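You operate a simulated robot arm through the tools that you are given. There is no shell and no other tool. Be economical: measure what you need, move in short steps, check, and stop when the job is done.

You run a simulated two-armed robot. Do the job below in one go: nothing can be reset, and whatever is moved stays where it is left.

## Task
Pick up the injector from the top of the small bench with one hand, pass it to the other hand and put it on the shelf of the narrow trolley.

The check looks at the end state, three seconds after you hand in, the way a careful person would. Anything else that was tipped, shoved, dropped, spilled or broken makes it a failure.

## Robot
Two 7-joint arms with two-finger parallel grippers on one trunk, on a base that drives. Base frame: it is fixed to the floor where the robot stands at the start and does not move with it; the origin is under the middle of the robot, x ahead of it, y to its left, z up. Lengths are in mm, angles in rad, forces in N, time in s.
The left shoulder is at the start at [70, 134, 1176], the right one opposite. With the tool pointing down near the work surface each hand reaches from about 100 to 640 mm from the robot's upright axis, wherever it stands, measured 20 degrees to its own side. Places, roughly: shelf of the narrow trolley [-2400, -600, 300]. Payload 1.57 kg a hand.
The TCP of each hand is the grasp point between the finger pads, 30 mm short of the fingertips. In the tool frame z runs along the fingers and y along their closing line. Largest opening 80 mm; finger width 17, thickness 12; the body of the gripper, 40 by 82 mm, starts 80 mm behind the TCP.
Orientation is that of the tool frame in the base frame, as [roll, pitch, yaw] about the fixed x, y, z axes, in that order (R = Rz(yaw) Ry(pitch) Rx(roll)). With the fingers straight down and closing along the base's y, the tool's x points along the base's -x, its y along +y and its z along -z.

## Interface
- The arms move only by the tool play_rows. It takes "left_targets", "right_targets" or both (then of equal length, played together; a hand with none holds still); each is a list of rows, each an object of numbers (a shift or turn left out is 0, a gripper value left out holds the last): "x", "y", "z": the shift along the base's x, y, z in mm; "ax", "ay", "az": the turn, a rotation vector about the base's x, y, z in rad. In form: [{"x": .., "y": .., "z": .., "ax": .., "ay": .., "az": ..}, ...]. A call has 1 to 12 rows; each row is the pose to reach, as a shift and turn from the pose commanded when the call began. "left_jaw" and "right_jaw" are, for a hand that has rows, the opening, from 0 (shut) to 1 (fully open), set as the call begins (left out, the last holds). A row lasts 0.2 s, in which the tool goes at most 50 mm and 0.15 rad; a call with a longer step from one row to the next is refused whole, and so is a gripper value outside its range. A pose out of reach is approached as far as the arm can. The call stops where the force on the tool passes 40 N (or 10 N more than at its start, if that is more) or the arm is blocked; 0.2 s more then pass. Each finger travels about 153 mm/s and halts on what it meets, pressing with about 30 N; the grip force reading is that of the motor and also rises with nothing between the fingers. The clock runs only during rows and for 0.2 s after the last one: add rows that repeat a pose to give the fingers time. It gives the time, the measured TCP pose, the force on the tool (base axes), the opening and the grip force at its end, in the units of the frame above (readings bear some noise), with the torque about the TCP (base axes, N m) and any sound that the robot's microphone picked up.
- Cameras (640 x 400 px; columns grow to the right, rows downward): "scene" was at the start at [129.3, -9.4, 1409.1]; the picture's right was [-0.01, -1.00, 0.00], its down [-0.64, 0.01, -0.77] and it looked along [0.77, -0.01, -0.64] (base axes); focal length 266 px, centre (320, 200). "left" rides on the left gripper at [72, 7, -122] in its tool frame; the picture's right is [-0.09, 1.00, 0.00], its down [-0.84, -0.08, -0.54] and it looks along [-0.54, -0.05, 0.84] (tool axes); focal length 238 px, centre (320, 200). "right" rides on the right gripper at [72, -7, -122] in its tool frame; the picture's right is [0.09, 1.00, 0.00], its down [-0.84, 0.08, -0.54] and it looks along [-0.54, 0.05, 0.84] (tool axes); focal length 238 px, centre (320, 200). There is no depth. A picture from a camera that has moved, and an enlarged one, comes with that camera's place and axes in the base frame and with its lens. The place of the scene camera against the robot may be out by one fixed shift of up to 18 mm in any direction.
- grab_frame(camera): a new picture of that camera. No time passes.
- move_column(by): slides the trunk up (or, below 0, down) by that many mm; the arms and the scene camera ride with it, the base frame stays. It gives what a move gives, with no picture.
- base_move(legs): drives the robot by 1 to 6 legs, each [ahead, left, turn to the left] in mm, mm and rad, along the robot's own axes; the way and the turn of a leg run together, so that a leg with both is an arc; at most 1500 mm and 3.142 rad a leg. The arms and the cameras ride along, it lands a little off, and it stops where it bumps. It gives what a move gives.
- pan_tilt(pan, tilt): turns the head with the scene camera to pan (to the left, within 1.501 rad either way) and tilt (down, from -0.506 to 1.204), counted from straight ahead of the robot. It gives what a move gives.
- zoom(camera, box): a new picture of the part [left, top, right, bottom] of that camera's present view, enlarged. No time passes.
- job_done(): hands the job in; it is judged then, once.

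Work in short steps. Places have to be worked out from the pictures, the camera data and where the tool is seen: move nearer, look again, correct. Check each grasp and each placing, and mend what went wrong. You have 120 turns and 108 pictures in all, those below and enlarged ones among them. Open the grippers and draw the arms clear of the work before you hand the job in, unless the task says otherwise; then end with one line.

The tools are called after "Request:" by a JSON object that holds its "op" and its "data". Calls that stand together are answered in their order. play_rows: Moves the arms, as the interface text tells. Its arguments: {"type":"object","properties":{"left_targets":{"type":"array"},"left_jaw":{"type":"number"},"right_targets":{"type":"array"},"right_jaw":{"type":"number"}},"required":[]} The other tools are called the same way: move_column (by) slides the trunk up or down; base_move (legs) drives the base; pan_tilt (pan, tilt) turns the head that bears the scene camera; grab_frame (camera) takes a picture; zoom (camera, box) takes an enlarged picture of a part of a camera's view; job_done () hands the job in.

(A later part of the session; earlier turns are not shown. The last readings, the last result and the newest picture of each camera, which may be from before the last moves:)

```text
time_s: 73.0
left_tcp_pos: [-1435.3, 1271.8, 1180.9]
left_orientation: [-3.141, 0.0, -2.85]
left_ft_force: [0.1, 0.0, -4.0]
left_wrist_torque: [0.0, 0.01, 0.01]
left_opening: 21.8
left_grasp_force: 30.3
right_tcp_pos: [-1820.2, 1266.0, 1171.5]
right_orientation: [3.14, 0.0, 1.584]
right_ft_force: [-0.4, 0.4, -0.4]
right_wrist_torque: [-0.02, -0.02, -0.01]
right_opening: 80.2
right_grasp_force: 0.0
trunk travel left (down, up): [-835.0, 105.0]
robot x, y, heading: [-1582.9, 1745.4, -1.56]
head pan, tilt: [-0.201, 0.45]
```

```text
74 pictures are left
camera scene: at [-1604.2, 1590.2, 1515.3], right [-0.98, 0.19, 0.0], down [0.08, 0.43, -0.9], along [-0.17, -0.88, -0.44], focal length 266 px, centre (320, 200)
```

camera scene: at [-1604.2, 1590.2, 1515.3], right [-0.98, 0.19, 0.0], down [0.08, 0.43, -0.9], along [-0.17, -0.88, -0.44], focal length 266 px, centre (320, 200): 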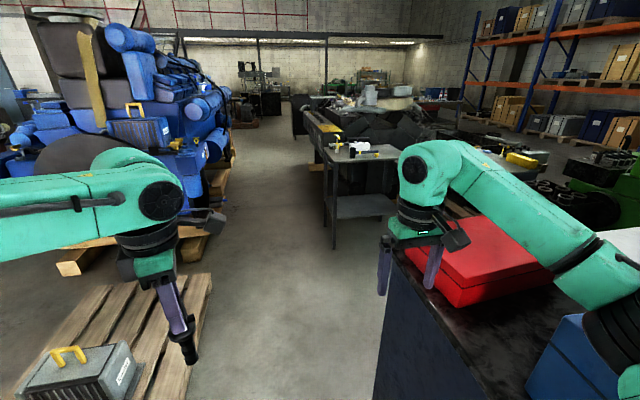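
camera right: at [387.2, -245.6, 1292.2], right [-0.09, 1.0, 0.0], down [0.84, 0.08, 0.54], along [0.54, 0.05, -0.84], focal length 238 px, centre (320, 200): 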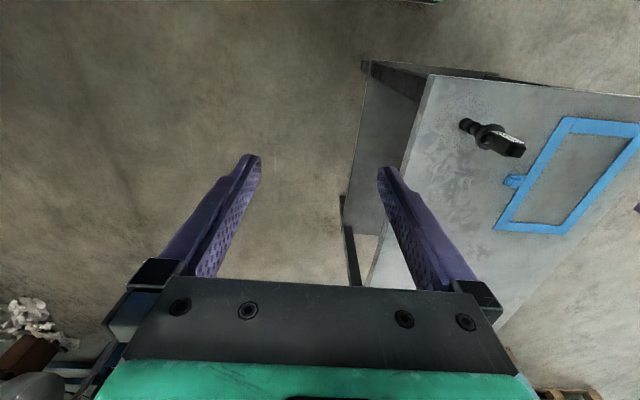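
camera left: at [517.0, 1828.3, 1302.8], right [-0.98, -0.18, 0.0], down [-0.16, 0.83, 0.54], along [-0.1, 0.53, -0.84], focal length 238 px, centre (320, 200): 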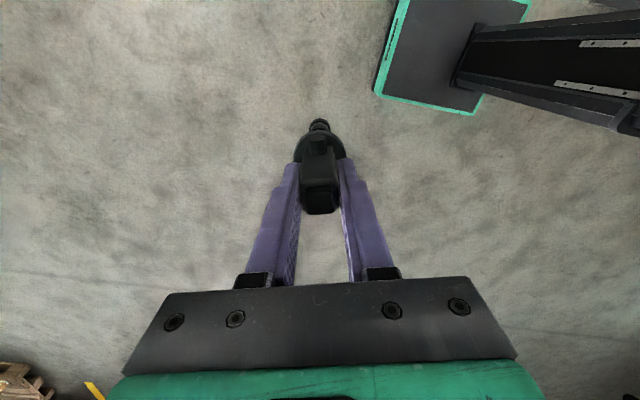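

The corridor runs between the pallet (x>-1120) and the cart (x<-1900); the trolley's near long edge runs x -2140…-2740 at y≈-450. I raise the trunk 100 for clearance, shift left 70, and drive on to y≈0, then look.

Request:
{"op": "move_column", "data": {"by": 100}}

Request:
{"op": "base_move", "data": {"legs": [[0, 70, 0], [900, 0, 0], [850, 0, 0]]}}

Request:
{"op": "pan_tilt", "data": {"pan": -0.8, "tilt": 0.6}}

Request:
{"op": "grab_frame", "data": {"camera": "scene"}}

```text
time_s: 74.4
left_tcp_pos: [-1436.3, 1271.3, 1279.8]
left_orientation: [-3.141, 0.002, -2.851]
left_ft_force: [-0.8, -0.6, -2.8]
left_wrist_torque: [0.01, -0.04, 0.04]
left_opening: 22.0
left_grasp_force: 30.4
right_tcp_pos: [-1819.7, 1266.5, 1271.1]
right_orientation: [-3.139, 0.001, 1.583]
right_ft_force: [0.1, -0.5, 0.2]
right_wrist_torque: [0.01, 0.03, 0.01]
right_opening: 80.0
right_grasp_force: 0.1
trunk travel left (down, up): [-935.0, 5.0]
robot x, y, heading: [-1582.2, 1744.7, -1.559]
head pan, tilt: [-0.201, 0.45]
```

```text
time_s: 83.8
left_tcp_pos: [-1339.4, -466.2, 1280.3]
left_orientation: [-3.14, 0.001, -2.847]
left_ft_force: [-0.7, 0.1, -2.7]
left_wrist_torque: [-0.01, -0.02, -0.02]
left_opening: 21.8
left_grasp_force: 29.7
right_tcp_pos: [-1722.8, -475.2, 1271.8]
right_orientation: [3.14, 0.002, 1.587]
right_ft_force: [-0.1, -0.4, 0.5]
right_wrist_torque: [0.01, 0.01, 0.03]
right_opening: 80.1
right_grasp_force: 0.0
trunk travel left (down, up): [-935.0, 5.0]
robot x, y, heading: [-1485.3, 1.5, -1.554]
head pan, tilt: [-0.201, 0.45]
```

```text
time_s: 84.8
left_tcp_pos: [-1339.5, -468.9, 1280.2]
left_orientation: [3.141, -0.002, -2.847]
left_ft_force: [0.5, 0.0, -2.9]
left_wrist_torque: [0.0, 0.0, -0.02]
left_opening: 21.7
left_grasp_force: 30.4
right_tcp_pos: [-1722.8, -475.9, 1271.6]
right_orientation: [-3.141, -0.001, 1.587]
right_ft_force: [-0.4, -0.3, 0.1]
right_wrist_torque: [0.01, -0.02, -0.01]
right_opening: 79.7
right_grasp_force: 0.1
trunk travel left (down, up): [-935.0, 5.0]
robot x, y, heading: [-1485.5, 1.2, -1.555]
head pan, tilt: [-0.799, 0.6]
```

```text
73 pictures are left
camera scene: at [-1554.0, -123.3, 1601.7], right [-0.71, 0.7, 0.0], down [0.4, 0.4, -0.82], along [-0.58, -0.58, -0.57], focal length 266 px, centre (320, 200)
```

scene: 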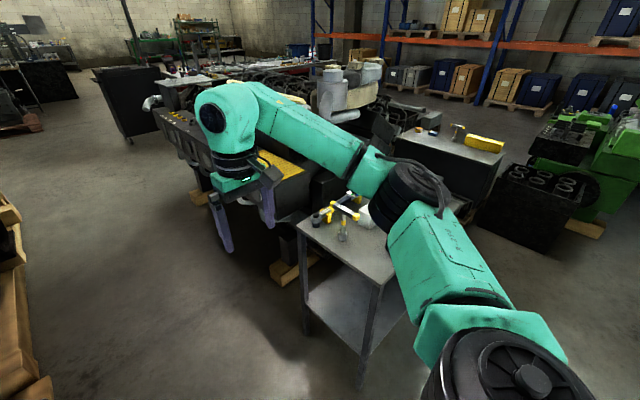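

The trolley's +x short side spans roughly y -790…-400 at x≈-2145, with open floor before it. I drive on and turn right to face it.

Request:
{"op": "base_move", "data": {"legs": [[600, -50, 0], [0, 0, -1.587]]}}

Request:
{"op": "pan_tilt", "data": {"pan": 0, "tilt": 0.75}}

Request:
{"op": "grab_frame", "data": {"camera": "scene"}}

Request:
{"op": "grab_frame", "data": {"camera": "right"}}

```text
time_s: 92.0
left_tcp_pos: [-1995.8, -740.4, 1279.3]
left_orientation: [3.141, 0.0, 1.857]
left_ft_force: [0.2, 0.6, -3.0]
left_wrist_torque: [0.0, -0.01, 0.06]
left_opening: 21.8
left_grasp_force: 29.8
right_tcp_pos: [-1999.9, -356.1, 1271.6]
right_orientation: [3.14, 0.0, 0.009]
right_ft_force: [-0.7, -0.3, 0.1]
right_wrist_torque: [-0.05, -0.02, -0.02]
right_opening: 80.1
right_grasp_force: 0.0
trunk travel left (down, up): [-935.0, 5.0]
robot x, y, heading: [-1522.9, -596.2, -3.138]
head pan, tilt: [-0.799, 0.6]
```

```text
time_s: 93.1
left_tcp_pos: [-1996.1, -739.8, 1281.5]
left_orientation: [3.14, 0.001, 1.857]
left_ft_force: [0.2, 0.6, -3.7]
left_wrist_torque: [-0.01, 0.01, 0.01]
left_opening: 21.7
left_grasp_force: 30.0
right_tcp_pos: [-2001.3, -356.1, 1271.8]
right_orientation: [3.141, 0.0, 0.008]
right_ft_force: [-0.1, 0.4, -0.1]
right_wrist_torque: [-0.01, 0.01, -0.02]
right_opening: 80.0
right_grasp_force: 0.0
trunk travel left (down, up): [-935.0, 5.0]
robot x, y, heading: [-1522.1, -597.9, -3.136]
head pan, tilt: [0.0, 0.75]
```

```text
72 pictures are left
camera scene: at [-1667.0, -606.9, 1588.9], right [-0.01, 1.0, 0.0], down [0.68, 0.0, -0.73], along [-0.73, 0.0, -0.68], focal length 266 px, centre (320, 200)
```

scene: 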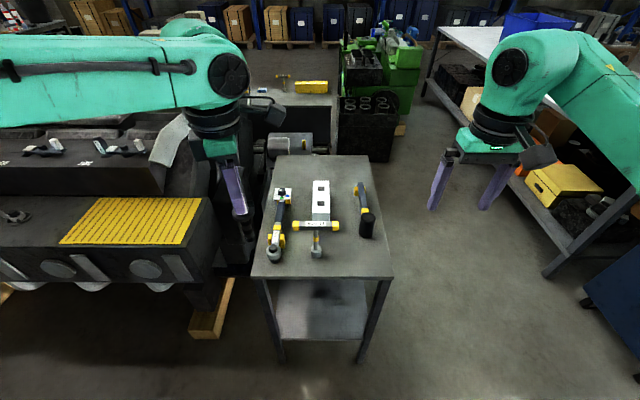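

```text
71 pictures are left
camera right: at [-1928.3, -350.1, 1392.0], right [0.1, -0.99, 0.0], down [-0.84, -0.08, 0.54], along [-0.54, -0.05, -0.84], focal length 238 px, centre (320, 200)
```

right: 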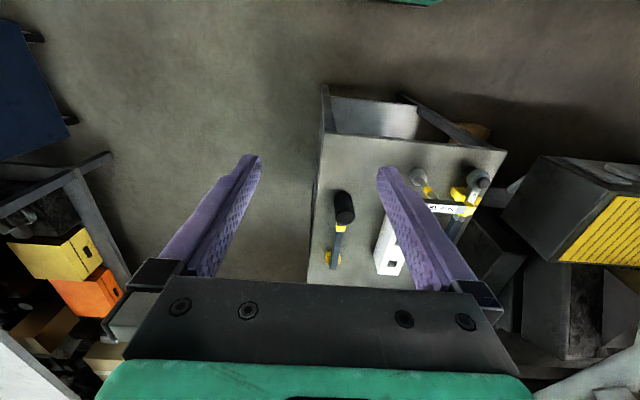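

The shelf is reachable from this short side: top deck z≈850, near edge x≈-2100, y -815…-377. For the handover, I pitch the right hand to point forward-left and 41° downwards, backing it up slightly.

Request:
{"op": "play_rows", "data": {"right_targets": [{"x": 10, "ax": -0.0417, "ay": 0.1006, "az": 0.0921}, {"x": 20, "ax": -0.0834, "ay": 0.2012, "az": 0.1842}, {"x": 30, "ax": -0.125, "ay": 0.3018, "az": 0.2762}, {"x": 40, "ax": -0.1667, "ay": 0.4025, "az": 0.3683}, {"x": 50, "ax": -0.2084, "ay": 0.5031, "az": 0.4604}, {"x": 60, "ax": -0.25, "ay": 0.6037, "az": 0.5525}, {"x": 69, "ax": -0.2917, "ay": 0.7043, "az": 0.6445}, {"x": 69, "ax": -0.3334, "ay": 0.8049, "az": 0.7366}, {"x": 69, "ax": -0.3334, "ay": 0.8049, "az": 0.7366}], "right_jaw": 1}}

Request:
{"op": "grab_frame", "data": {"camera": "right"}}

```text
time_s: 95.1
left_tcp_pos: [-1998.7, -739.9, 1279.7]
left_orientation: [3.139, 0.0, 1.857]
left_ft_force: [-0.2, 0.1, -3.7]
left_wrist_torque: [0.0, 0.0, 0.0]
left_opening: 21.9
left_grasp_force: 29.6
right_tcp_pos: [-1912.8, -497.4, 1278.1]
right_orientation: [-3.138, 0.844, 0.782]
right_ft_force: [-0.7, -1.0, -0.5]
right_wrist_torque: [0.0, 0.0, 0.0]
right_opening: 79.8
right_grasp_force: 0.1
right hand out of reach, approached as far as the arm can: row 4, 5, 6, 7, 8, 9
trunk travel left (down, up): [-935.0, 5.0]
robot x, y, heading: [-1529.5, -596.6, -3.134]
head pan, tilt: [0.0, 0.75]
```

```text
70 pictures are left
camera right: at [-1819.4, -396.6, 1305.2], right [0.74, -0.67, -0.07], down [-0.05, -0.16, 0.98], along [-0.67, -0.73, -0.16], focal length 238 px, centre (320, 200)
```

right: 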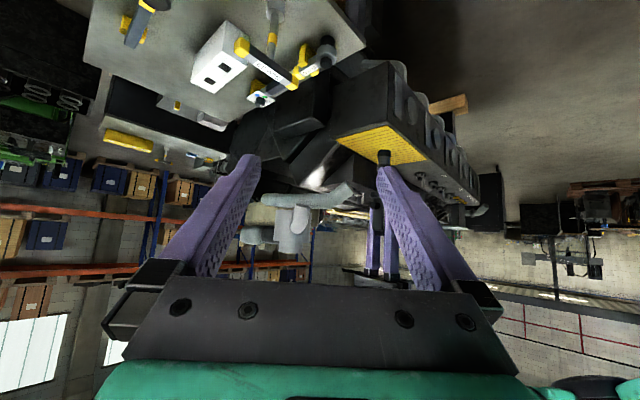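

The orientation is reached (position pulled inwards). I move the right hand to the pre-grasp point (-1932,-676,1267), 120 mm back along its fingers from the nozzle.

Request:
{"op": "play_rows", "data": {"right_targets": [{"x": -4, "y": -36, "z": -2}, {"x": -8, "y": -72, "z": -4}, {"x": -12, "y": -108, "z": -7}, {"x": -16, "y": -144, "z": -9}, {"x": -19, "y": -179, "z": -11}, {"x": -19, "y": -179, "z": -11}]}}

Request:
{"op": "grab_frame", "data": {"camera": "right"}}

Request:
{"op": "grab_frame", "data": {"camera": "scene"}}

```text
time_s: 96.5
left_tcp_pos: [-1995.7, -739.7, 1280.2]
left_orientation: [3.14, -0.001, 1.856]
left_ft_force: [0.0, 0.2, -3.4]
left_wrist_torque: [-0.04, -0.02, -0.04]
left_opening: 21.4
left_grasp_force: 29.7
right_tcp_pos: [-1931.2, -676.0, 1266.9]
right_orientation: [-3.134, 0.85, 0.797]
right_ft_force: [-0.5, 0.5, -0.3]
right_wrist_torque: [0.04, 0.01, 0.0]
right_opening: 79.9
right_grasp_force: 0.1
trunk travel left (down, up): [-935.0, 5.0]
robot x, y, heading: [-1525.2, -594.9, -3.141]
head pan, tilt: [0.0, 0.75]
```

```text
69 pictures are left
camera right: at [-1837.8, -574.1, 1292.7], right [0.75, -0.66, -0.07], down [-0.04, -0.16, 0.99], along [-0.66, -0.74, -0.15], focal length 238 px, centre (320, 200)
```

right: 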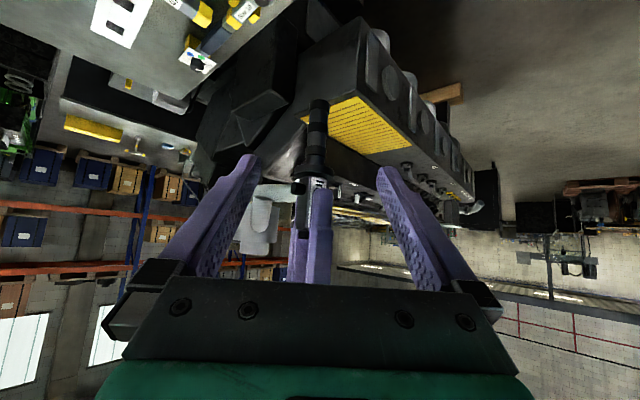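

```text
68 pictures are left
camera scene: at [-1667.3, -606.8, 1588.8], right [-0.01, 1.0, 0.0], down [0.68, 0.0, -0.73], along [-0.73, -0.01, -0.68], focal length 266 px, centre (320, 200)
```

scene: 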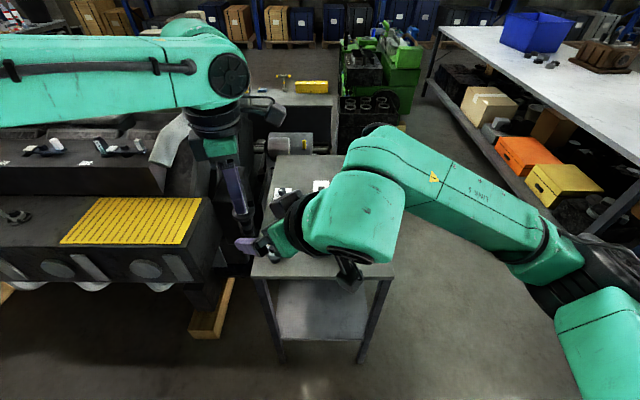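

The nozzle lies straight ahead of the right hand (bottom z≈1157, axis at (-1996,-739)). I advance along the fingers to the nozzle middle, jaws open.

Request:
{"op": "play_rows", "data": {"right_targets": [{"x": -16, "y": -16, "z": -20}, {"x": -32, "y": -32, "z": -40}, {"x": -48, "y": -48, "z": -60}, {"x": -57, "y": -56, "z": -70}, {"x": -65, "y": -63.5, "z": -78}, {"x": -65, "y": -63.5, "z": -78}]}}

Request:
{"op": "grab_frame", "data": {"camera": "right"}}

Request:
{"op": "grab_frame", "data": {"camera": "left"}}

```text
time_s: 97.9
left_tcp_pos: [-1994.8, -740.9, 1280.3]
left_orientation: [3.14, 0.001, 1.858]
left_ft_force: [0.6, 0.4, -3.6]
left_wrist_torque: [-0.02, 0.0, 0.0]
left_opening: 21.8
left_grasp_force: 30.2
right_tcp_pos: [-1996.4, -740.7, 1189.4]
right_orientation: [-3.133, 0.849, 0.799]
right_ft_force: [-0.2, -0.5, -0.2]
right_wrist_torque: [-0.04, -0.01, -0.02]
right_opening: 80.0
right_grasp_force: 0.1
trunk travel left (down, up): [-935.0, 5.0]
robot x, y, heading: [-1524.3, -597.4, -3.134]
head pan, tilt: [0.0, 0.75]
```

```text
67 pictures are left
camera right: at [-1903.9, -637.1, 1213.6], right [0.75, -0.66, -0.07], down [-0.04, -0.16, 0.99], along [-0.66, -0.74, -0.15], focal length 238 px, centre (320, 200)
```

right: 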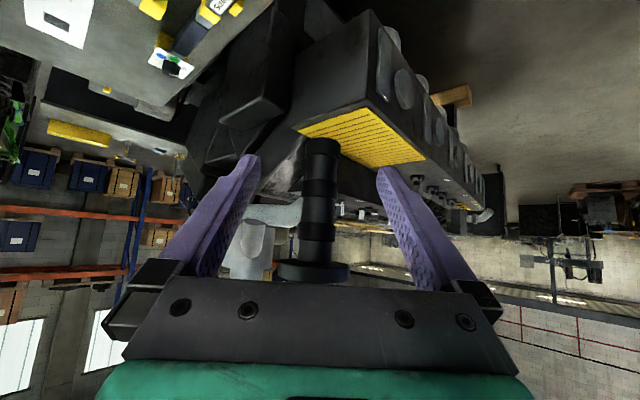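

```text
66 pictures are left
camera left: at [-2010.7, -669.1, 1402.7], right [0.98, 0.19, 0.0], down [0.16, -0.82, 0.54], along [0.1, -0.53, -0.84], focal length 238 px, centre (320, 200)
```

left: 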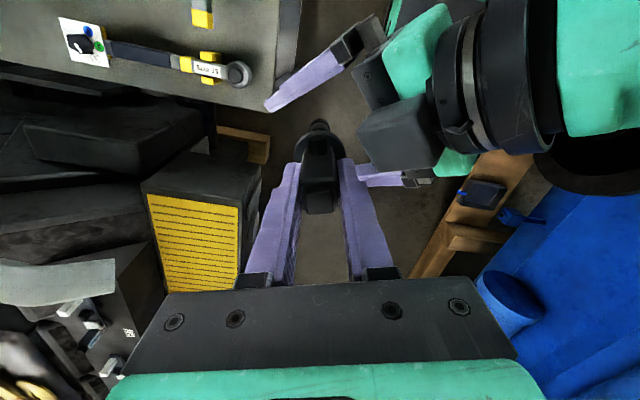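

The nozzle stands between the right finger pads. I close the right gripper.

Request:
{"op": "play_rows", "data": {"right_targets": [{"z": 0}, {"z": 0}, {"z": 0}, {"z": 0}], "right_jaw": 0}}

Request:
{"op": "grab_frame", "data": {"camera": "right"}}

```text
time_s: 98.9
left_tcp_pos: [-1995.5, -741.0, 1280.8]
left_orientation: [3.141, 0.0, 1.857]
left_ft_force: [1.6, -0.2, -3.3]
left_wrist_torque: [0.29, 0.18, 0.22]
left_opening: 21.3
left_grasp_force: 30.0
right_tcp_pos: [-1997.2, -740.0, 1187.7]
right_orientation: [-3.135, 0.85, 0.796]
right_ft_force: [-1.7, -0.3, 0.1]
right_wrist_torque: [-0.26, -0.36, -0.23]
right_opening: 18.1
right_grasp_force: 30.4
trunk travel left (down, up): [-935.0, 5.0]
robot x, y, heading: [-1525.6, -595.0, -3.135]
head pan, tilt: [0.0, 0.75]
```

```text
65 pictures are left
camera right: at [-1903.9, -637.1, 1213.7], right [0.75, -0.66, -0.07], down [-0.04, -0.16, 0.99], along [-0.66, -0.74, -0.15], focal length 238 px, centre (320, 200)
```

right: 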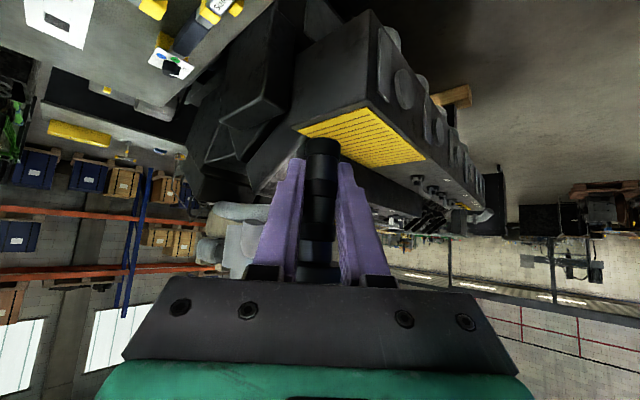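

Both hands hold it. I open the left gripper only part way (44 mm) and check the right hand keeps it.

Request:
{"op": "play_rows", "data": {"left_targets": [{"z": 0}, {"z": 0}, {"z": 0}], "left_jaw": 0.5}}

Request:
{"op": "grab_frame", "data": {"camera": "left"}}

```text
time_s: 99.7
left_tcp_pos: [-1995.7, -739.6, 1280.3]
left_orientation: [3.141, 0.0, 1.858]
left_ft_force: [0.8, 0.1, -0.4]
left_wrist_torque: [0.01, 0.01, -0.04]
left_opening: 40.1
left_grasp_force: 0.1
right_tcp_pos: [-1997.4, -740.1, 1187.5]
right_orientation: [-3.133, 0.851, 0.798]
right_ft_force: [-0.1, -0.3, 0.4]
right_wrist_torque: [0.0, -0.02, -0.01]
right_opening: 17.4
right_grasp_force: 30.0
trunk travel left (down, up): [-935.0, 5.0]
robot x, y, heading: [-1526.3, -597.9, -3.132]
head pan, tilt: [0.0, 0.75]
```

```text
64 pictures are left
camera left: at [-2010.8, -669.4, 1402.7], right [0.98, 0.19, 0.0], down [0.16, -0.82, 0.54], along [0.1, -0.53, -0.84], focal length 238 px, centre (320, 200)
```

left: 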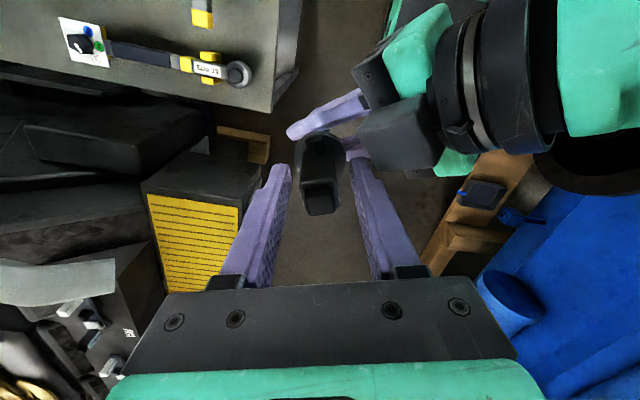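

Released cleanly. I raise the left hand straight up, then up and away to its own side.

Request:
{"op": "play_rows", "data": {"left_targets": [{"z": 20}, {"z": 45}, {"z": 70}, {"y": -25, "z": 80}, {"y": -70, "z": 80}, {"y": -110, "z": 80}, {"y": -150, "z": 80}]}}

Request:
{"op": "grab_frame", "data": {"camera": "left"}}

Request:
{"op": "grab_frame", "data": {"camera": "right"}}

Request:
{"op": "grab_frame", "data": {"camera": "scene"}}

```text
time_s: 101.3
left_tcp_pos: [-1996.7, -891.7, 1360.1]
left_orientation: [3.139, 0.0, 1.858]
left_ft_force: [1.0, -1.2, -0.2]
left_wrist_torque: [0.06, -0.01, -0.02]
left_opening: 40.2
left_grasp_force: 0.0
right_tcp_pos: [-1996.6, -741.2, 1187.8]
right_orientation: [-3.132, 0.849, 0.796]
right_ft_force: [-1.0, -0.7, -0.9]
right_wrist_torque: [-0.02, 0.0, 0.0]
right_opening: 17.4
right_grasp_force: 30.3
trunk travel left (down, up): [-935.0, 5.0]
robot x, y, heading: [-1527.2, -598.7, -3.134]
head pan, tilt: [0.0, 0.75]
```

```text
63 pictures are left
camera left: at [-2011.1, -821.0, 1482.7], right [0.98, 0.19, 0.0], down [0.16, -0.83, 0.54], along [0.1, -0.53, -0.84], focal length 238 px, centre (320, 200)
```

left: 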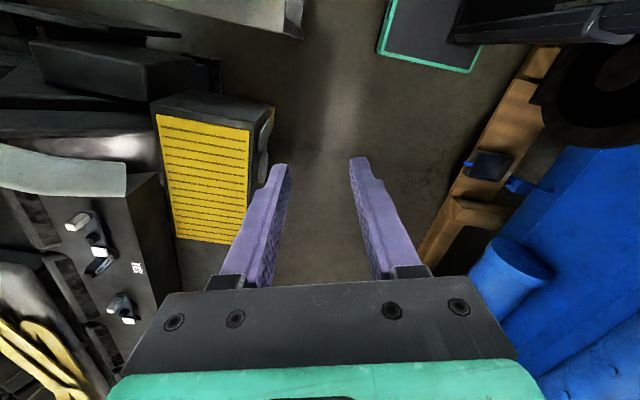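

```text
62 pictures are left
camera right: at [-1903.9, -638.1, 1213.6], right [0.75, -0.66, -0.08], down [-0.04, -0.16, 0.99], along [-0.66, -0.74, -0.15], focal length 238 px, centre (320, 200)
```

right: 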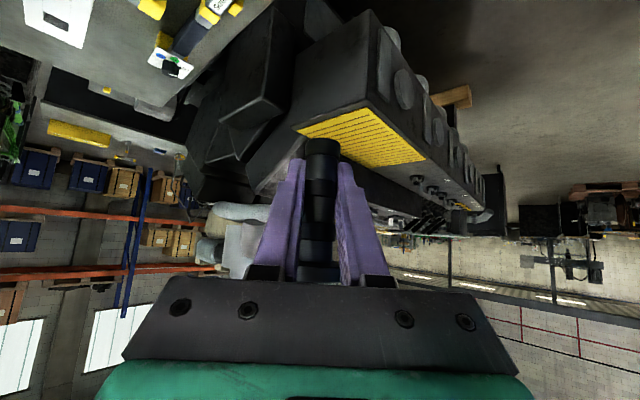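

```text
61 pictures are left
camera scene: at [-1667.2, -608.5, 1588.8], right [-0.01, 1.0, 0.0], down [0.68, 0.01, -0.73], along [-0.73, 0.0, -0.68], focal length 266 px, centre (320, 200)
```

scene: 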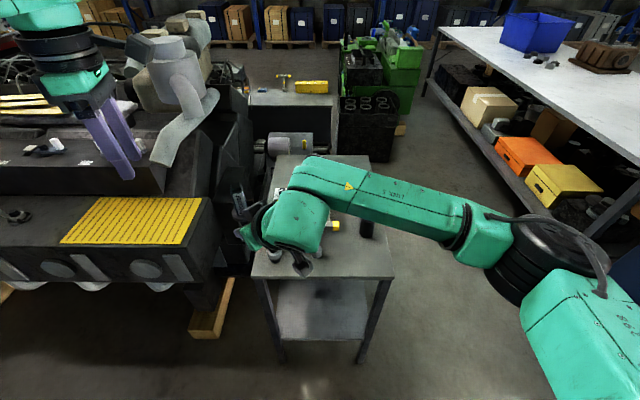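

The right hand alone holds the injector. I turn it to point straight ahead (about the vertical, object stays upright) while moving it to y≈-560, and draw the left hand back.

Request:
{"op": "play_rows", "data": {"right_targets": [{"x": 5, "y": 30, "az": -0.13}, {"x": 10, "y": 60, "az": -0.26}, {"x": 15, "y": 90, "az": -0.39}, {"x": 20, "y": 120, "az": -0.52}, {"x": 25, "y": 150, "az": -0.655}, {"x": 30, "y": 180, "az": -0.79}, {"x": 30, "y": 180, "az": -0.79}], "left_targets": [{"x": 30}, {"x": 60, "y": -10}, {"x": 90, "y": -20}, {"x": 120, "y": -30}, {"x": 150, "y": -40}, {"x": 150, "y": -40}, {"x": 150, "y": -40}]}}

Request:
{"op": "base_move", "data": {"legs": [[-150, 0, 0]]}}

Request:
{"op": "grab_frame", "data": {"camera": "scene"}}

Request:
{"op": "grab_frame", "data": {"camera": "right"}}

```text
time_s: 102.9
left_tcp_pos: [-1846.5, -930.3, 1361.6]
left_orientation: [3.141, 0.001, 1.858]
left_ft_force: [-1.0, 0.7, 0.7]
left_wrist_torque: [0.0, -0.02, -0.02]
left_opening: 39.8
left_grasp_force: 0.1
right_tcp_pos: [-1967.0, -559.7, 1188.5]
right_orientation: [-3.134, 0.849, 0.006]
right_ft_force: [0.2, -0.4, 0.2]
right_wrist_torque: [-0.02, -0.02, 0.03]
right_opening: 17.5
right_grasp_force: 30.4
trunk travel left (down, up): [-935.0, 5.0]
robot x, y, heading: [-1526.2, -598.1, -3.137]
head pan, tilt: [0.0, 0.75]
```

```text
time_s: 104.3
left_tcp_pos: [-1701.0, -929.1, 1359.8]
left_orientation: [3.139, 0.001, 1.857]
left_ft_force: [-0.8, 0.3, -0.3]
left_wrist_torque: [-0.06, -0.05, -0.01]
left_opening: 39.9
left_grasp_force: 0.0
right_tcp_pos: [-1821.3, -558.0, 1187.2]
right_orientation: [-3.134, 0.847, 0.006]
right_ft_force: [-0.9, 0.2, -3.8]
right_wrist_torque: [-0.01, -0.01, 0.01]
right_opening: 17.2
right_grasp_force: 30.2
trunk travel left (down, up): [-935.0, 5.0]
robot x, y, heading: [-1377.8, -598.8, -3.132]
head pan, tilt: [0.0, 0.75]
```

```text
60 pictures are left
camera scene: at [-1523.0, -605.9, 1588.4], right [-0.01, 1.0, 0.0], down [0.68, 0.0, -0.73], along [-0.73, 0.0, -0.68], focal length 266 px, centre (320, 200)
```

scene: 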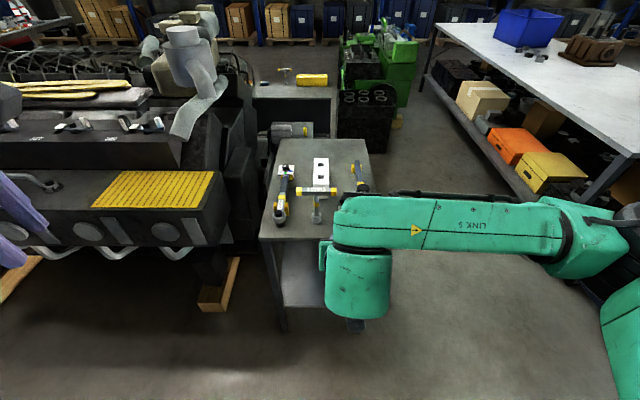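

```text
59 pictures are left
camera right: at [-1681.9, -552.7, 1213.6], right [0.06, -1.0, -0.07], down [-0.15, -0.08, 0.99], along [-0.99, -0.05, -0.15], focal length 238 px, centre (320, 200)
```

right: 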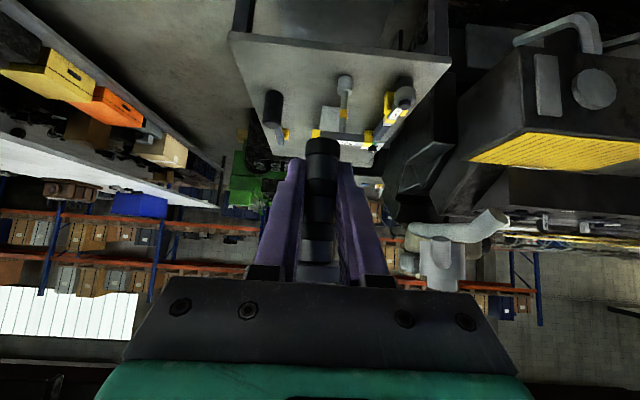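

The weight (3.8 N) hangs on the right hand. Its forearm lies sideways, which could foul the trolley leg, so I try a more stretched posture and look.

Request:
{"op": "play_rows", "data": {"right_targets": [{"x": -40, "y": 20}, {"x": -80, "y": 40}, {"x": -120, "y": 60}, {"x": -157, "y": 79}, {"x": -190, "y": 79}, {"x": -190, "y": 79}]}}

Request:
{"op": "grab_frame", "data": {"camera": "scene"}}

```text
time_s: 105.7
left_tcp_pos: [-1697.5, -928.2, 1361.7]
left_orientation: [-3.141, 0.001, 1.857]
left_ft_force: [-0.8, -0.5, 0.2]
left_wrist_torque: [-0.01, 0.02, 0.02]
left_opening: 40.0
left_grasp_force: 0.1
right_tcp_pos: [-2007.3, -479.8, 1187.4]
right_orientation: [-3.133, 0.849, 0.008]
right_ft_force: [-0.6, -1.0, -3.7]
right_wrist_torque: [0.01, 0.01, 0.01]
right_opening: 17.3
right_grasp_force: 30.0
trunk travel left (down, up): [-935.0, 5.0]
robot x, y, heading: [-1377.4, -594.6, -3.133]
head pan, tilt: [0.0, 0.75]
```

```text
58 pictures are left
camera scene: at [-1518.6, -606.4, 1588.8], right [-0.01, 1.0, 0.0], down [0.68, 0.0, -0.73], along [-0.73, 0.0, -0.68], focal length 266 px, centre (320, 200)
```

scene: 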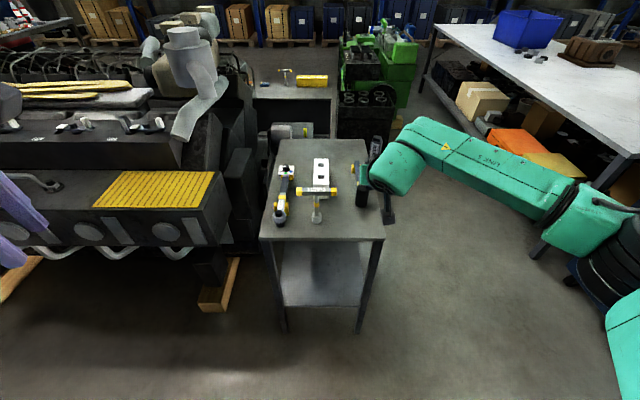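

Now the forearm comes in diagonally, clear of the leg. I strafe left 110 to line the injector with the shelf's middle and lower the trunk in front of the trolley.

Request:
{"op": "base_move", "data": {"legs": [[0, 110, 0]]}}

Request:
{"op": "move_column", "data": {"by": -400}}

Request:
{"op": "move_column", "data": {"by": -390}}

Request:
{"op": "pan_tilt", "data": {"pan": 0, "tilt": 0.5}}

Request:
{"op": "grab_frame", "data": {"camera": "scene"}}

Request:
{"op": "grab_frame", "data": {"camera": "right"}}

```text
time_s: 106.9
left_tcp_pos: [-1697.6, -1029.6, 1363.3]
left_orientation: [-3.139, 0.006, 1.859]
left_ft_force: [0.5, 0.1, 0.0]
left_wrist_torque: [-0.06, 0.01, 0.01]
left_opening: 39.8
left_grasp_force: 0.0
right_tcp_pos: [-2006.8, -581.2, 1186.9]
right_orientation: [3.14, 0.85, -0.003]
right_ft_force: [1.2, 0.6, -3.4]
right_wrist_torque: [-0.04, 0.01, 0.08]
right_opening: 17.3
right_grasp_force: 29.8
trunk travel left (down, up): [-935.0, 5.0]
robot x, y, heading: [-1377.9, -699.5, -3.134]
head pan, tilt: [0.0, 0.75]
```

```text
time_s: 110.7
left_tcp_pos: [-1697.0, -1037.2, 962.3]
left_orientation: [3.142, 0.0, 1.857]
left_ft_force: [0.0, -1.1, 0.2]
left_wrist_torque: [0.01, -0.01, -0.02]
left_opening: 40.0
left_grasp_force: 0.1
right_tcp_pos: [-2005.7, -587.2, 788.2]
right_orientation: [-3.133, 0.849, 0.005]
right_ft_force: [0.3, 0.3, -2.8]
right_wrist_torque: [0.02, -0.02, 0.01]
right_opening: 17.4
right_grasp_force: 30.0
trunk travel left (down, up): [-535.0, 405.0]
robot x, y, heading: [-1374.4, -701.4, -3.133]
head pan, tilt: [0.0, 0.75]
```

```text
time_s: 114.5
left_tcp_pos: [-1696.0, -1035.1, 570.3]
left_orientation: [-3.141, 0.0, 1.856]
left_ft_force: [0.3, -0.6, 0.2]
left_wrist_torque: [-0.01, -0.02, -0.02]
left_opening: 39.9
left_grasp_force: 0.1
right_tcp_pos: [-2005.3, -587.7, 397.3]
right_orientation: [-3.133, 0.851, 0.005]
right_ft_force: [0.0, 0.2, -3.0]
right_wrist_torque: [0.02, -0.01, -0.02]
right_opening: 17.4
right_grasp_force: 30.2
trunk travel left (down, up): [-145.0, 795.0]
robot x, y, heading: [-1377.5, -700.3, -3.131]
head pan, tilt: [0.0, 0.75]
```

```text
time_s: 115.2
left_tcp_pos: [-1697.0, -1036.3, 570.5]
left_orientation: [-3.141, 0.0, 1.856]
left_ft_force: [0.3, -0.8, 0.1]
left_wrist_torque: [-0.02, -0.01, 0.01]
left_opening: 40.0
left_grasp_force: 0.1
right_tcp_pos: [-2004.7, -587.1, 397.5]
right_orientation: [-3.133, 0.85, 0.005]
right_ft_force: [0.5, 0.0, -2.6]
right_wrist_torque: [0.0, 0.0, -0.02]
right_opening: 17.4
right_grasp_force: 30.3
trunk travel left (down, up): [-145.0, 795.0]
robot x, y, heading: [-1377.5, -700.9, -3.138]
head pan, tilt: [0.0, 0.499]
```

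```text
57 pictures are left
camera scene: at [-1525.3, -713.1, 820.7], right [-0.01, 1.0, 0.0], down [0.48, 0.0, -0.88], along [-0.88, -0.01, -0.48], focal length 266 px, centre (320, 200)
```

scene: 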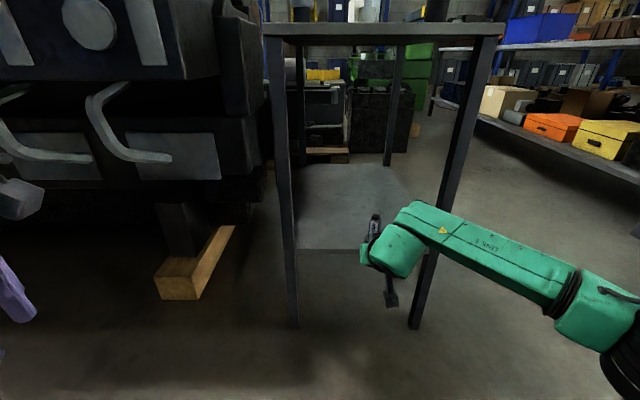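

```text
56 pictures are left
camera right: at [-1866.6, -581.4, 423.1], right [0.06, -1.0, -0.08], down [-0.15, -0.08, 0.99], along [-0.99, -0.05, -0.15], focal length 238 px, centre (320, 200)
```

right: 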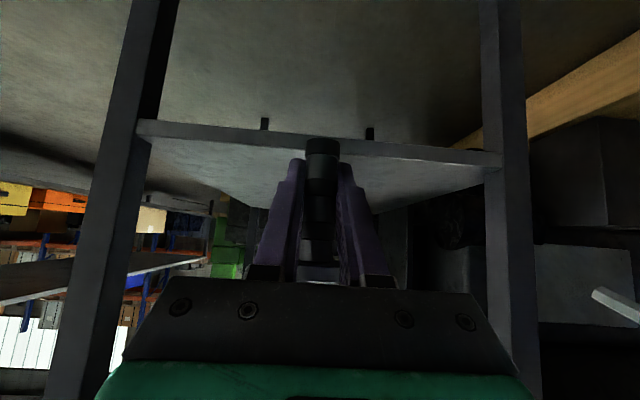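

Injector is in front of the shelf with bottom at z≈365; shelf top estimated 300–325. I zoom to see the shelf edge.

Request:
{"op": "zoom", "data": {"camera": "right", "box": [140, 90, 510, 250]}}

Request:
{"op": "zoom", "data": {"camera": "scene", "box": [260, 140, 480, 300]}}

```text
1.73 times, centred on (325, 170) of right
camera zoom: at [-1866.6, -581.4, 423.1], right [0.06, -1.0, -0.08], down [-0.15, -0.08, 0.99], along [-0.99, -0.05, -0.15], focal length 412 px, centre (311, 252)
```

zoom: 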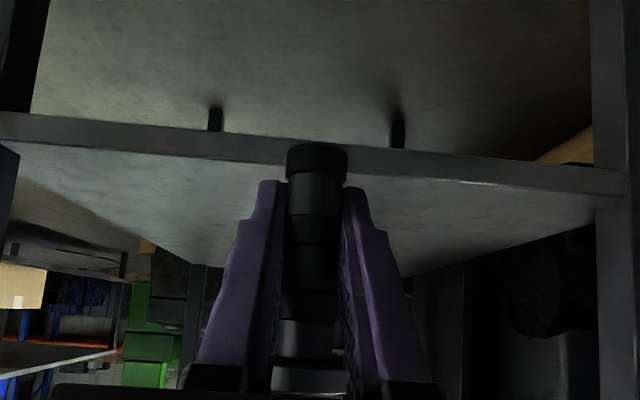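

```text
2.50 times, centred on (370, 220) of scene
camera zoom: at [-1525.3, -713.1, 820.7], right [-0.01, 1.0, 0.0], down [0.48, 0.0, -0.88], along [-0.88, -0.01, -0.48], focal length 666 px, centre (195, 150)
```

zoom: 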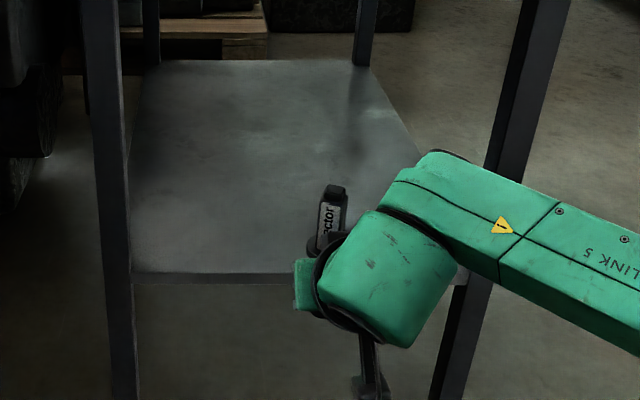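

The shelf is flat with no rim. I drive forward 205 mm so the injector comes about 75 mm inside the edge.

Request:
{"op": "base_move", "data": {"legs": [[205, 0, 0]]}}

Request:
{"op": "grab_frame", "data": {"camera": "right"}}

Request:
{"op": "grab_frame", "data": {"camera": "scene"}}

```text
time_s: 116.9
left_tcp_pos: [-1901.4, -1037.3, 570.9]
left_orientation: [3.141, 0.001, 1.857]
left_ft_force: [0.1, 0.2, 0.1]
left_wrist_torque: [0.0, 0.01, 0.01]
left_opening: 40.2
left_grasp_force: 0.0
right_tcp_pos: [-2210.0, -588.0, 397.9]
right_orientation: [-3.132, 0.849, 0.007]
right_ft_force: [0.3, -0.1, -3.3]
right_wrist_torque: [-0.02, 0.01, -0.03]
right_opening: 17.2
right_grasp_force: 30.1
trunk travel left (down, up): [-145.0, 795.0]
robot x, y, heading: [-1583.9, -706.6, -3.138]
head pan, tilt: [0.0, 0.499]
```

```text
53 pictures are left
camera right: at [-2071.4, -582.8, 423.0], right [0.06, -1.0, -0.08], down [-0.15, -0.08, 0.99], along [-0.99, -0.05, -0.15], focal length 238 px, centre (320, 200)
```

right: 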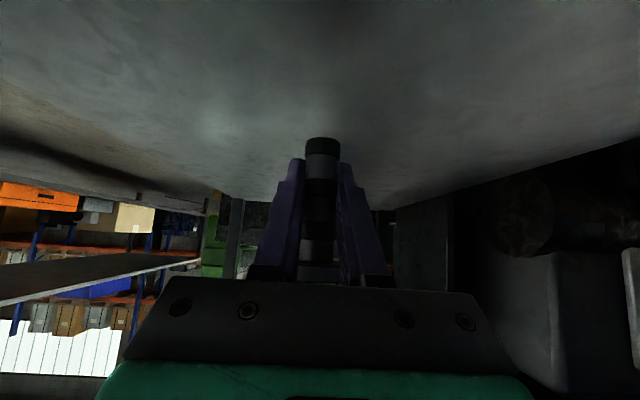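

```text
52 pictures are left
camera scene: at [-1730.1, -714.4, 820.8], right [-0.01, 1.0, 0.0], down [0.48, 0.0, -0.88], along [-0.88, -0.01, -0.48], focal length 266 px, centre (320, 200)
```

scene: 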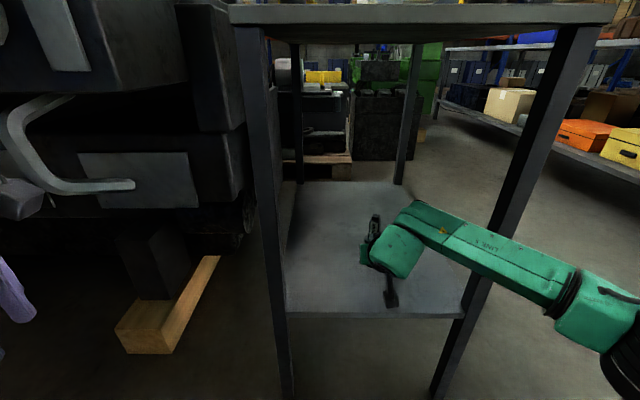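

Inside the shelf, nothing touched. Shelf height estimates range 300–340, so I lower in small steps and watch the force.

Request:
{"op": "play_rows", "data": {"right_targets": [{"z": -4}, {"z": -8}, {"z": -12}, {"z": -16}, {"z": -20}, {"z": -20}]}}

Request:
{"op": "grab_frame", "data": {"camera": "right"}}

```text
time_s: 118.3
left_tcp_pos: [-1900.8, -1038.0, 570.8]
left_orientation: [-3.14, 0.0, 1.858]
left_ft_force: [0.1, -0.6, -0.4]
left_wrist_torque: [0.05, 0.0, 0.0]
left_opening: 39.9
left_grasp_force: 0.1
right_tcp_pos: [-2211.2, -588.9, 377.9]
right_orientation: [-3.133, 0.85, 0.006]
right_ft_force: [-0.3, 0.2, -4.3]
right_wrist_torque: [0.01, 0.01, -0.02]
right_opening: 17.4
right_grasp_force: 30.0
trunk travel left (down, up): [-145.0, 795.0]
robot x, y, heading: [-1583.8, -706.0, -3.136]
head pan, tilt: [0.0, 0.499]
```

```text
51 pictures are left
camera right: at [-2071.3, -583.3, 403.1], right [0.06, -1.0, -0.08], down [-0.15, -0.08, 0.99], along [-0.99, -0.05, -0.15], focal length 238 px, centre (320, 200)
```

right: 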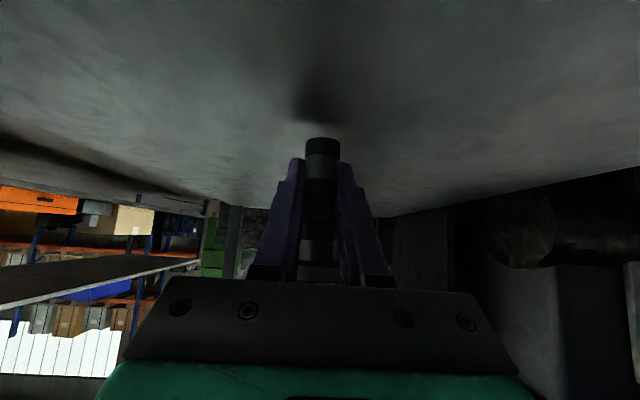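

The shadow under the nozzle suggests about 20–25 mm left. I lower 16 mm more.

Request:
{"op": "play_rows", "data": {"right_targets": [{"z": -4}, {"z": -8}, {"z": -12}, {"z": -16}, {"z": -16}]}}

Request:
{"op": "grab_frame", "data": {"camera": "right"}}

```text
time_s: 119.5
left_tcp_pos: [-1899.1, -1037.5, 572.7]
left_orientation: [-3.137, -0.002, 1.856]
left_ft_force: [-0.4, 0.6, -0.6]
left_wrist_torque: [0.0, -0.01, 0.02]
left_opening: 39.9
left_grasp_force: 0.1
right_tcp_pos: [-2210.4, -589.1, 365.6]
right_orientation: [-3.133, 0.858, 0.007]
right_ft_force: [-1.4, 0.2, 19.7]
right_wrist_torque: [-0.1, 0.07, -0.06]
right_opening: 17.0
right_grasp_force: 30.5
trunk travel left (down, up): [-145.0, 795.0]
robot x, y, heading: [-1587.7, -707.1, -3.136]
head pan, tilt: [0.0, 0.499]
```

```text
50 pictures are left
camera right: at [-2071.3, -583.4, 391.0], right [0.06, -1.0, -0.08], down [-0.14, -0.08, 0.99], along [-0.99, -0.05, -0.14], focal length 238 px, centre (320, 200)
```

right: 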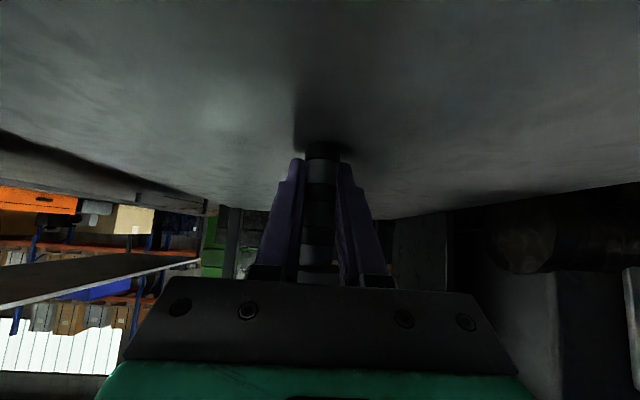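

Contact: 20 N upward with the nozzle on the shelf (≈z 333). I ease up 3 mm to relieve the force before releasing.

Request:
{"op": "play_rows", "data": {"right_targets": [{"z": 2}, {"z": 3}, {"z": 3}]}}

Request:
{"op": "zoom", "data": {"camera": "right", "box": [240, 110, 400, 210]}}

Request:
{"op": "zoom", "data": {"camera": "scene", "box": [320, 180, 480, 280]}}

```text
time_s: 120.3
left_tcp_pos: [-1899.6, -1037.5, 572.2]
left_orientation: [-3.139, -0.001, 1.857]
left_ft_force: [0.8, -0.4, -0.6]
left_wrist_torque: [0.01, 0.02, 0.03]
left_opening: 40.2
left_grasp_force: 0.1
right_tcp_pos: [-2209.4, -589.0, 365.9]
right_orientation: [-3.131, 0.852, 0.007]
right_ft_force: [-5.7, -2.5, 13.1]
right_wrist_torque: [-0.14, 0.25, -0.01]
right_opening: 17.3
right_grasp_force: 29.9
trunk travel left (down, up): [-145.0, 795.0]
robot x, y, heading: [-1586.3, -701.6, -3.136]
head pan, tilt: [0.0, 0.499]
```

```text
4.00 times, centred on (320, 160) of right
camera zoom: at [-2070.8, -583.5, 391.7], right [0.06, -1.0, -0.08], down [-0.14, -0.08, 0.99], along [-0.99, -0.05, -0.15], focal length 953 px, centre (320, 360)
```

zoom: 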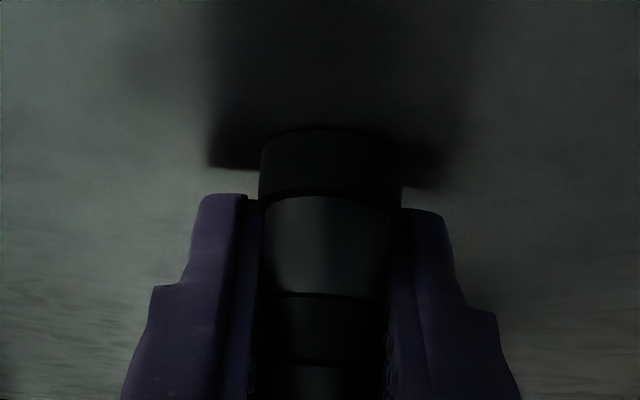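

```text
4.00 times, centred on (400, 230) of scene
camera zoom: at [-1728.2, -715.0, 821.1], right [-0.01, 1.0, 0.0], down [0.48, 0.0, -0.88], along [-0.88, -0.01, -0.48], focal length 1066 px, centre (0, 80)
```

zoom: 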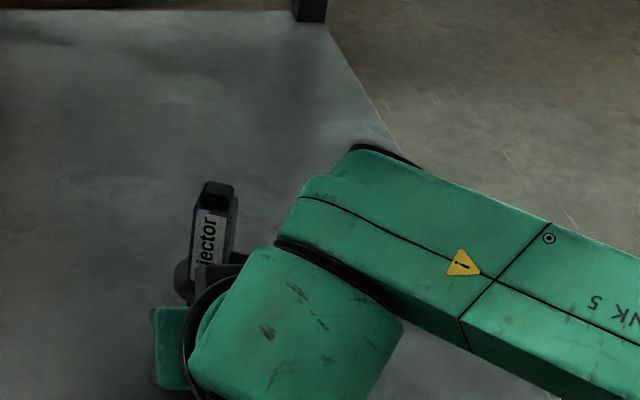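

Still 13 N; I ease another 1.5 mm and read again.

Request:
{"op": "play_rows", "data": {"right_targets": [{"z": 1.5}, {"z": 1.5}, {"z": 1.5}]}}

```text
time_s: 121.1
left_tcp_pos: [-1900.3, -1037.6, 571.0]
left_orientation: [-3.141, -0.001, 1.856]
left_ft_force: [0.3, 0.3, -0.2]
left_wrist_torque: [0.03, 0.01, 0.01]
left_opening: 39.7
left_grasp_force: 0.0
right_tcp_pos: [-2207.3, -588.9, 367.1]
right_orientation: [-3.13, 0.85, 0.008]
right_ft_force: [-0.4, -4.1, 6.2]
right_wrist_torque: [-0.12, 0.08, 0.03]
right_opening: 17.1
right_grasp_force: 30.1
trunk travel left (down, up): [-145.0, 795.0]
robot x, y, heading: [-1582.8, -705.4, -3.136]
head pan, tilt: [0.0, 0.499]
```

Force falls to 6 N. One more millimetre.

Request:
{"op": "play_rows", "data": {"right_targets": [{"z": 1}, {"z": 1}, {"z": 1}]}}

Request:
{"op": "zoom", "data": {"camera": "right", "box": [240, 60, 400, 300]}}

```text
time_s: 121.9
left_tcp_pos: [-1900.8, -1037.0, 571.5]
left_orientation: [3.14, 0.001, 1.857]
left_ft_force: [0.7, -0.7, 0.5]
left_wrist_torque: [0.01, -0.01, 0.01]
left_opening: 40.1
left_grasp_force: 0.1
right_tcp_pos: [-2209.6, -586.7, 366.9]
right_orientation: [-3.13, 0.85, 0.006]
right_ft_force: [0.3, -0.2, -0.8]
right_wrist_torque: [-0.04, 0.01, 0.03]
right_opening: 17.6
right_grasp_force: 30.1
trunk travel left (down, up): [-145.0, 795.0]
robot x, y, heading: [-1581.3, -702.8, -3.135]
head pan, tilt: [0.0, 0.499]
```

```text
1.67 times, centred on (320, 180) of right
camera zoom: at [-2070.8, -582.3, 392.3], right [0.06, -1.0, -0.08], down [-0.15, -0.08, 0.99], along [-0.99, -0.05, -0.15], focal length 397 px, centre (320, 233)
```

zoom: 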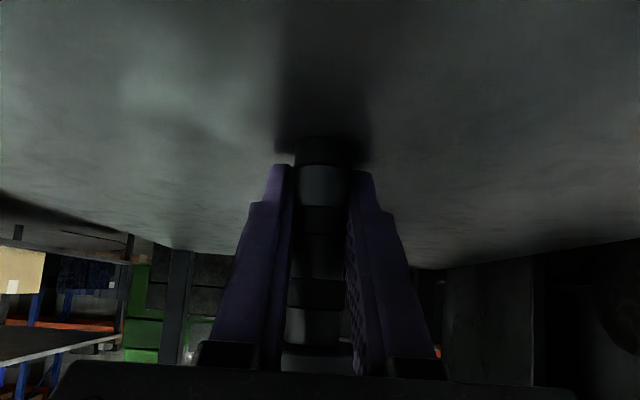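

The shelf now bears the weight (-0.8 N). I check the injector's uprightness in the scene view before releasing.

Request:
{"op": "zoom", "data": {"camera": "scene", "box": [345, 205, 409, 265]}}

```text
6.67 times, centred on (377, 235) of scene
camera zoom: at [-1729.6, -714.4, 820.8], right [-0.01, 1.0, 0.0], down [0.48, 0.0, -0.88], along [-0.88, -0.01, -0.48], focal length 1776 px, centre (-60, -33)
```

zoom: 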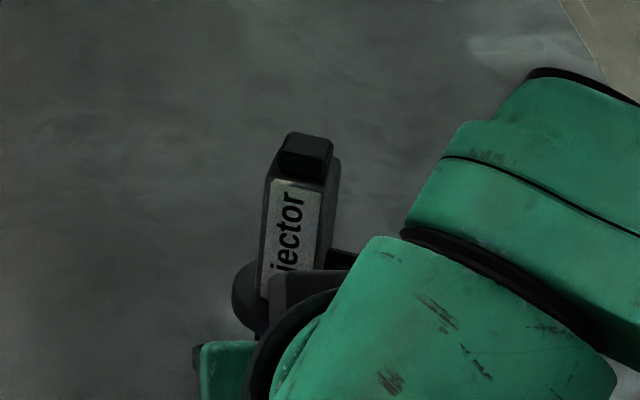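

The label edges match the expected vertical (slope ≈0.10 against 0.118), so it is upright to about a degree. I open the right gripper gently.

Request:
{"op": "play_rows", "data": {"right_targets": [{"z": 0}, {"z": 0}, {"z": 0}], "right_jaw": 0.5}}

Request:
{"op": "grab_frame", "data": {"camera": "right"}}

Request:
{"op": "zoom", "data": {"camera": "scene", "box": [345, 205, 409, 265]}}

```text
time_s: 122.7
left_tcp_pos: [-1901.0, -1037.3, 572.0]
left_orientation: [3.141, -0.001, 1.858]
left_ft_force: [-0.1, -0.2, 0.3]
left_wrist_torque: [0.0, -0.05, -0.02]
left_opening: 40.0
left_grasp_force: 0.0
right_tcp_pos: [-2210.7, -588.1, 366.3]
right_orientation: [-3.131, 0.85, 0.007]
right_ft_force: [-0.2, 0.8, -0.2]
right_wrist_torque: [-0.04, 0.01, 0.03]
right_opening: 39.6
right_grasp_force: 0.1
trunk travel left (down, up): [-145.0, 795.0]
robot x, y, heading: [-1582.6, -706.4, -3.134]
head pan, tilt: [0.0, 0.499]
```

```text
45 pictures are left
camera right: at [-2071.1, -582.7, 392.9], right [0.06, -1.0, -0.08], down [-0.14, -0.08, 0.99], along [-0.99, -0.05, -0.15], focal length 238 px, centre (320, 200)
```

right: 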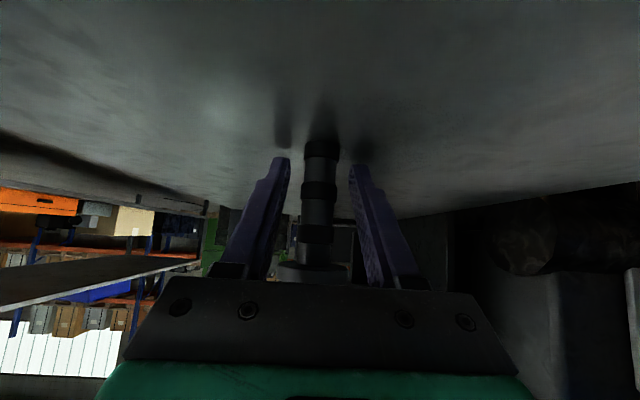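

```text
6.67 times, centred on (377, 235) of scene
camera zoom: at [-1729.6, -714.5, 820.9], right [-0.01, 1.0, 0.0], down [0.48, 0.0, -0.88], along [-0.88, -0.01, -0.48], focal length 1776 px, centre (-60, -33)
```

zoom: 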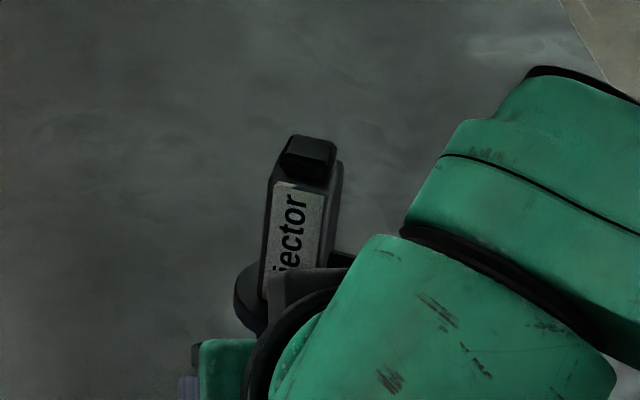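

It stands free. I open fully and withdraw along the finger line, watching the force.

Request:
{"op": "play_rows", "data": {"right_targets": [{"z": 0}, {"z": 0}, {"x": 8, "z": 7}, {"x": 20, "z": 16}, {"x": 40, "z": 28}, {"x": 65, "z": 36}, {"x": 95, "z": 40}, {"x": 125, "z": 40}], "right_jaw": 1}}

Request:
{"op": "grab_frame", "data": {"camera": "right"}}

```text
time_s: 124.5
left_tcp_pos: [-1901.2, -1038.3, 572.3]
left_orientation: [3.142, 0.0, 1.858]
left_ft_force: [-0.2, 0.6, 0.3]
left_wrist_torque: [-0.01, 0.01, 0.0]
left_opening: 40.1
left_grasp_force: 0.1
right_tcp_pos: [-2083.3, -587.4, 407.4]
right_orientation: [-3.132, 0.851, 0.006]
right_ft_force: [0.2, 0.0, 0.7]
right_wrist_torque: [-0.02, -0.02, 0.0]
right_opening: 80.4
right_grasp_force: 0.0
trunk travel left (down, up): [-145.0, 795.0]
robot x, y, heading: [-1579.8, -703.0, -3.135]
head pan, tilt: [0.0, 0.499]
```

```text
43 pictures are left
camera right: at [-1945.9, -583.1, 433.8], right [0.06, -1.0, -0.07], down [-0.14, -0.08, 0.99], along [-0.99, -0.05, -0.15], focal length 238 px, centre (320, 200)
```

right: 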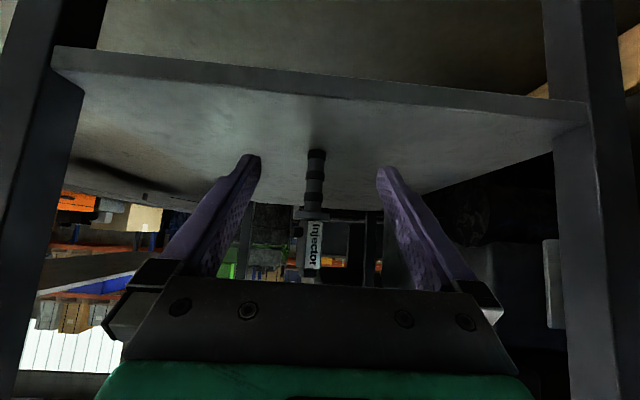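

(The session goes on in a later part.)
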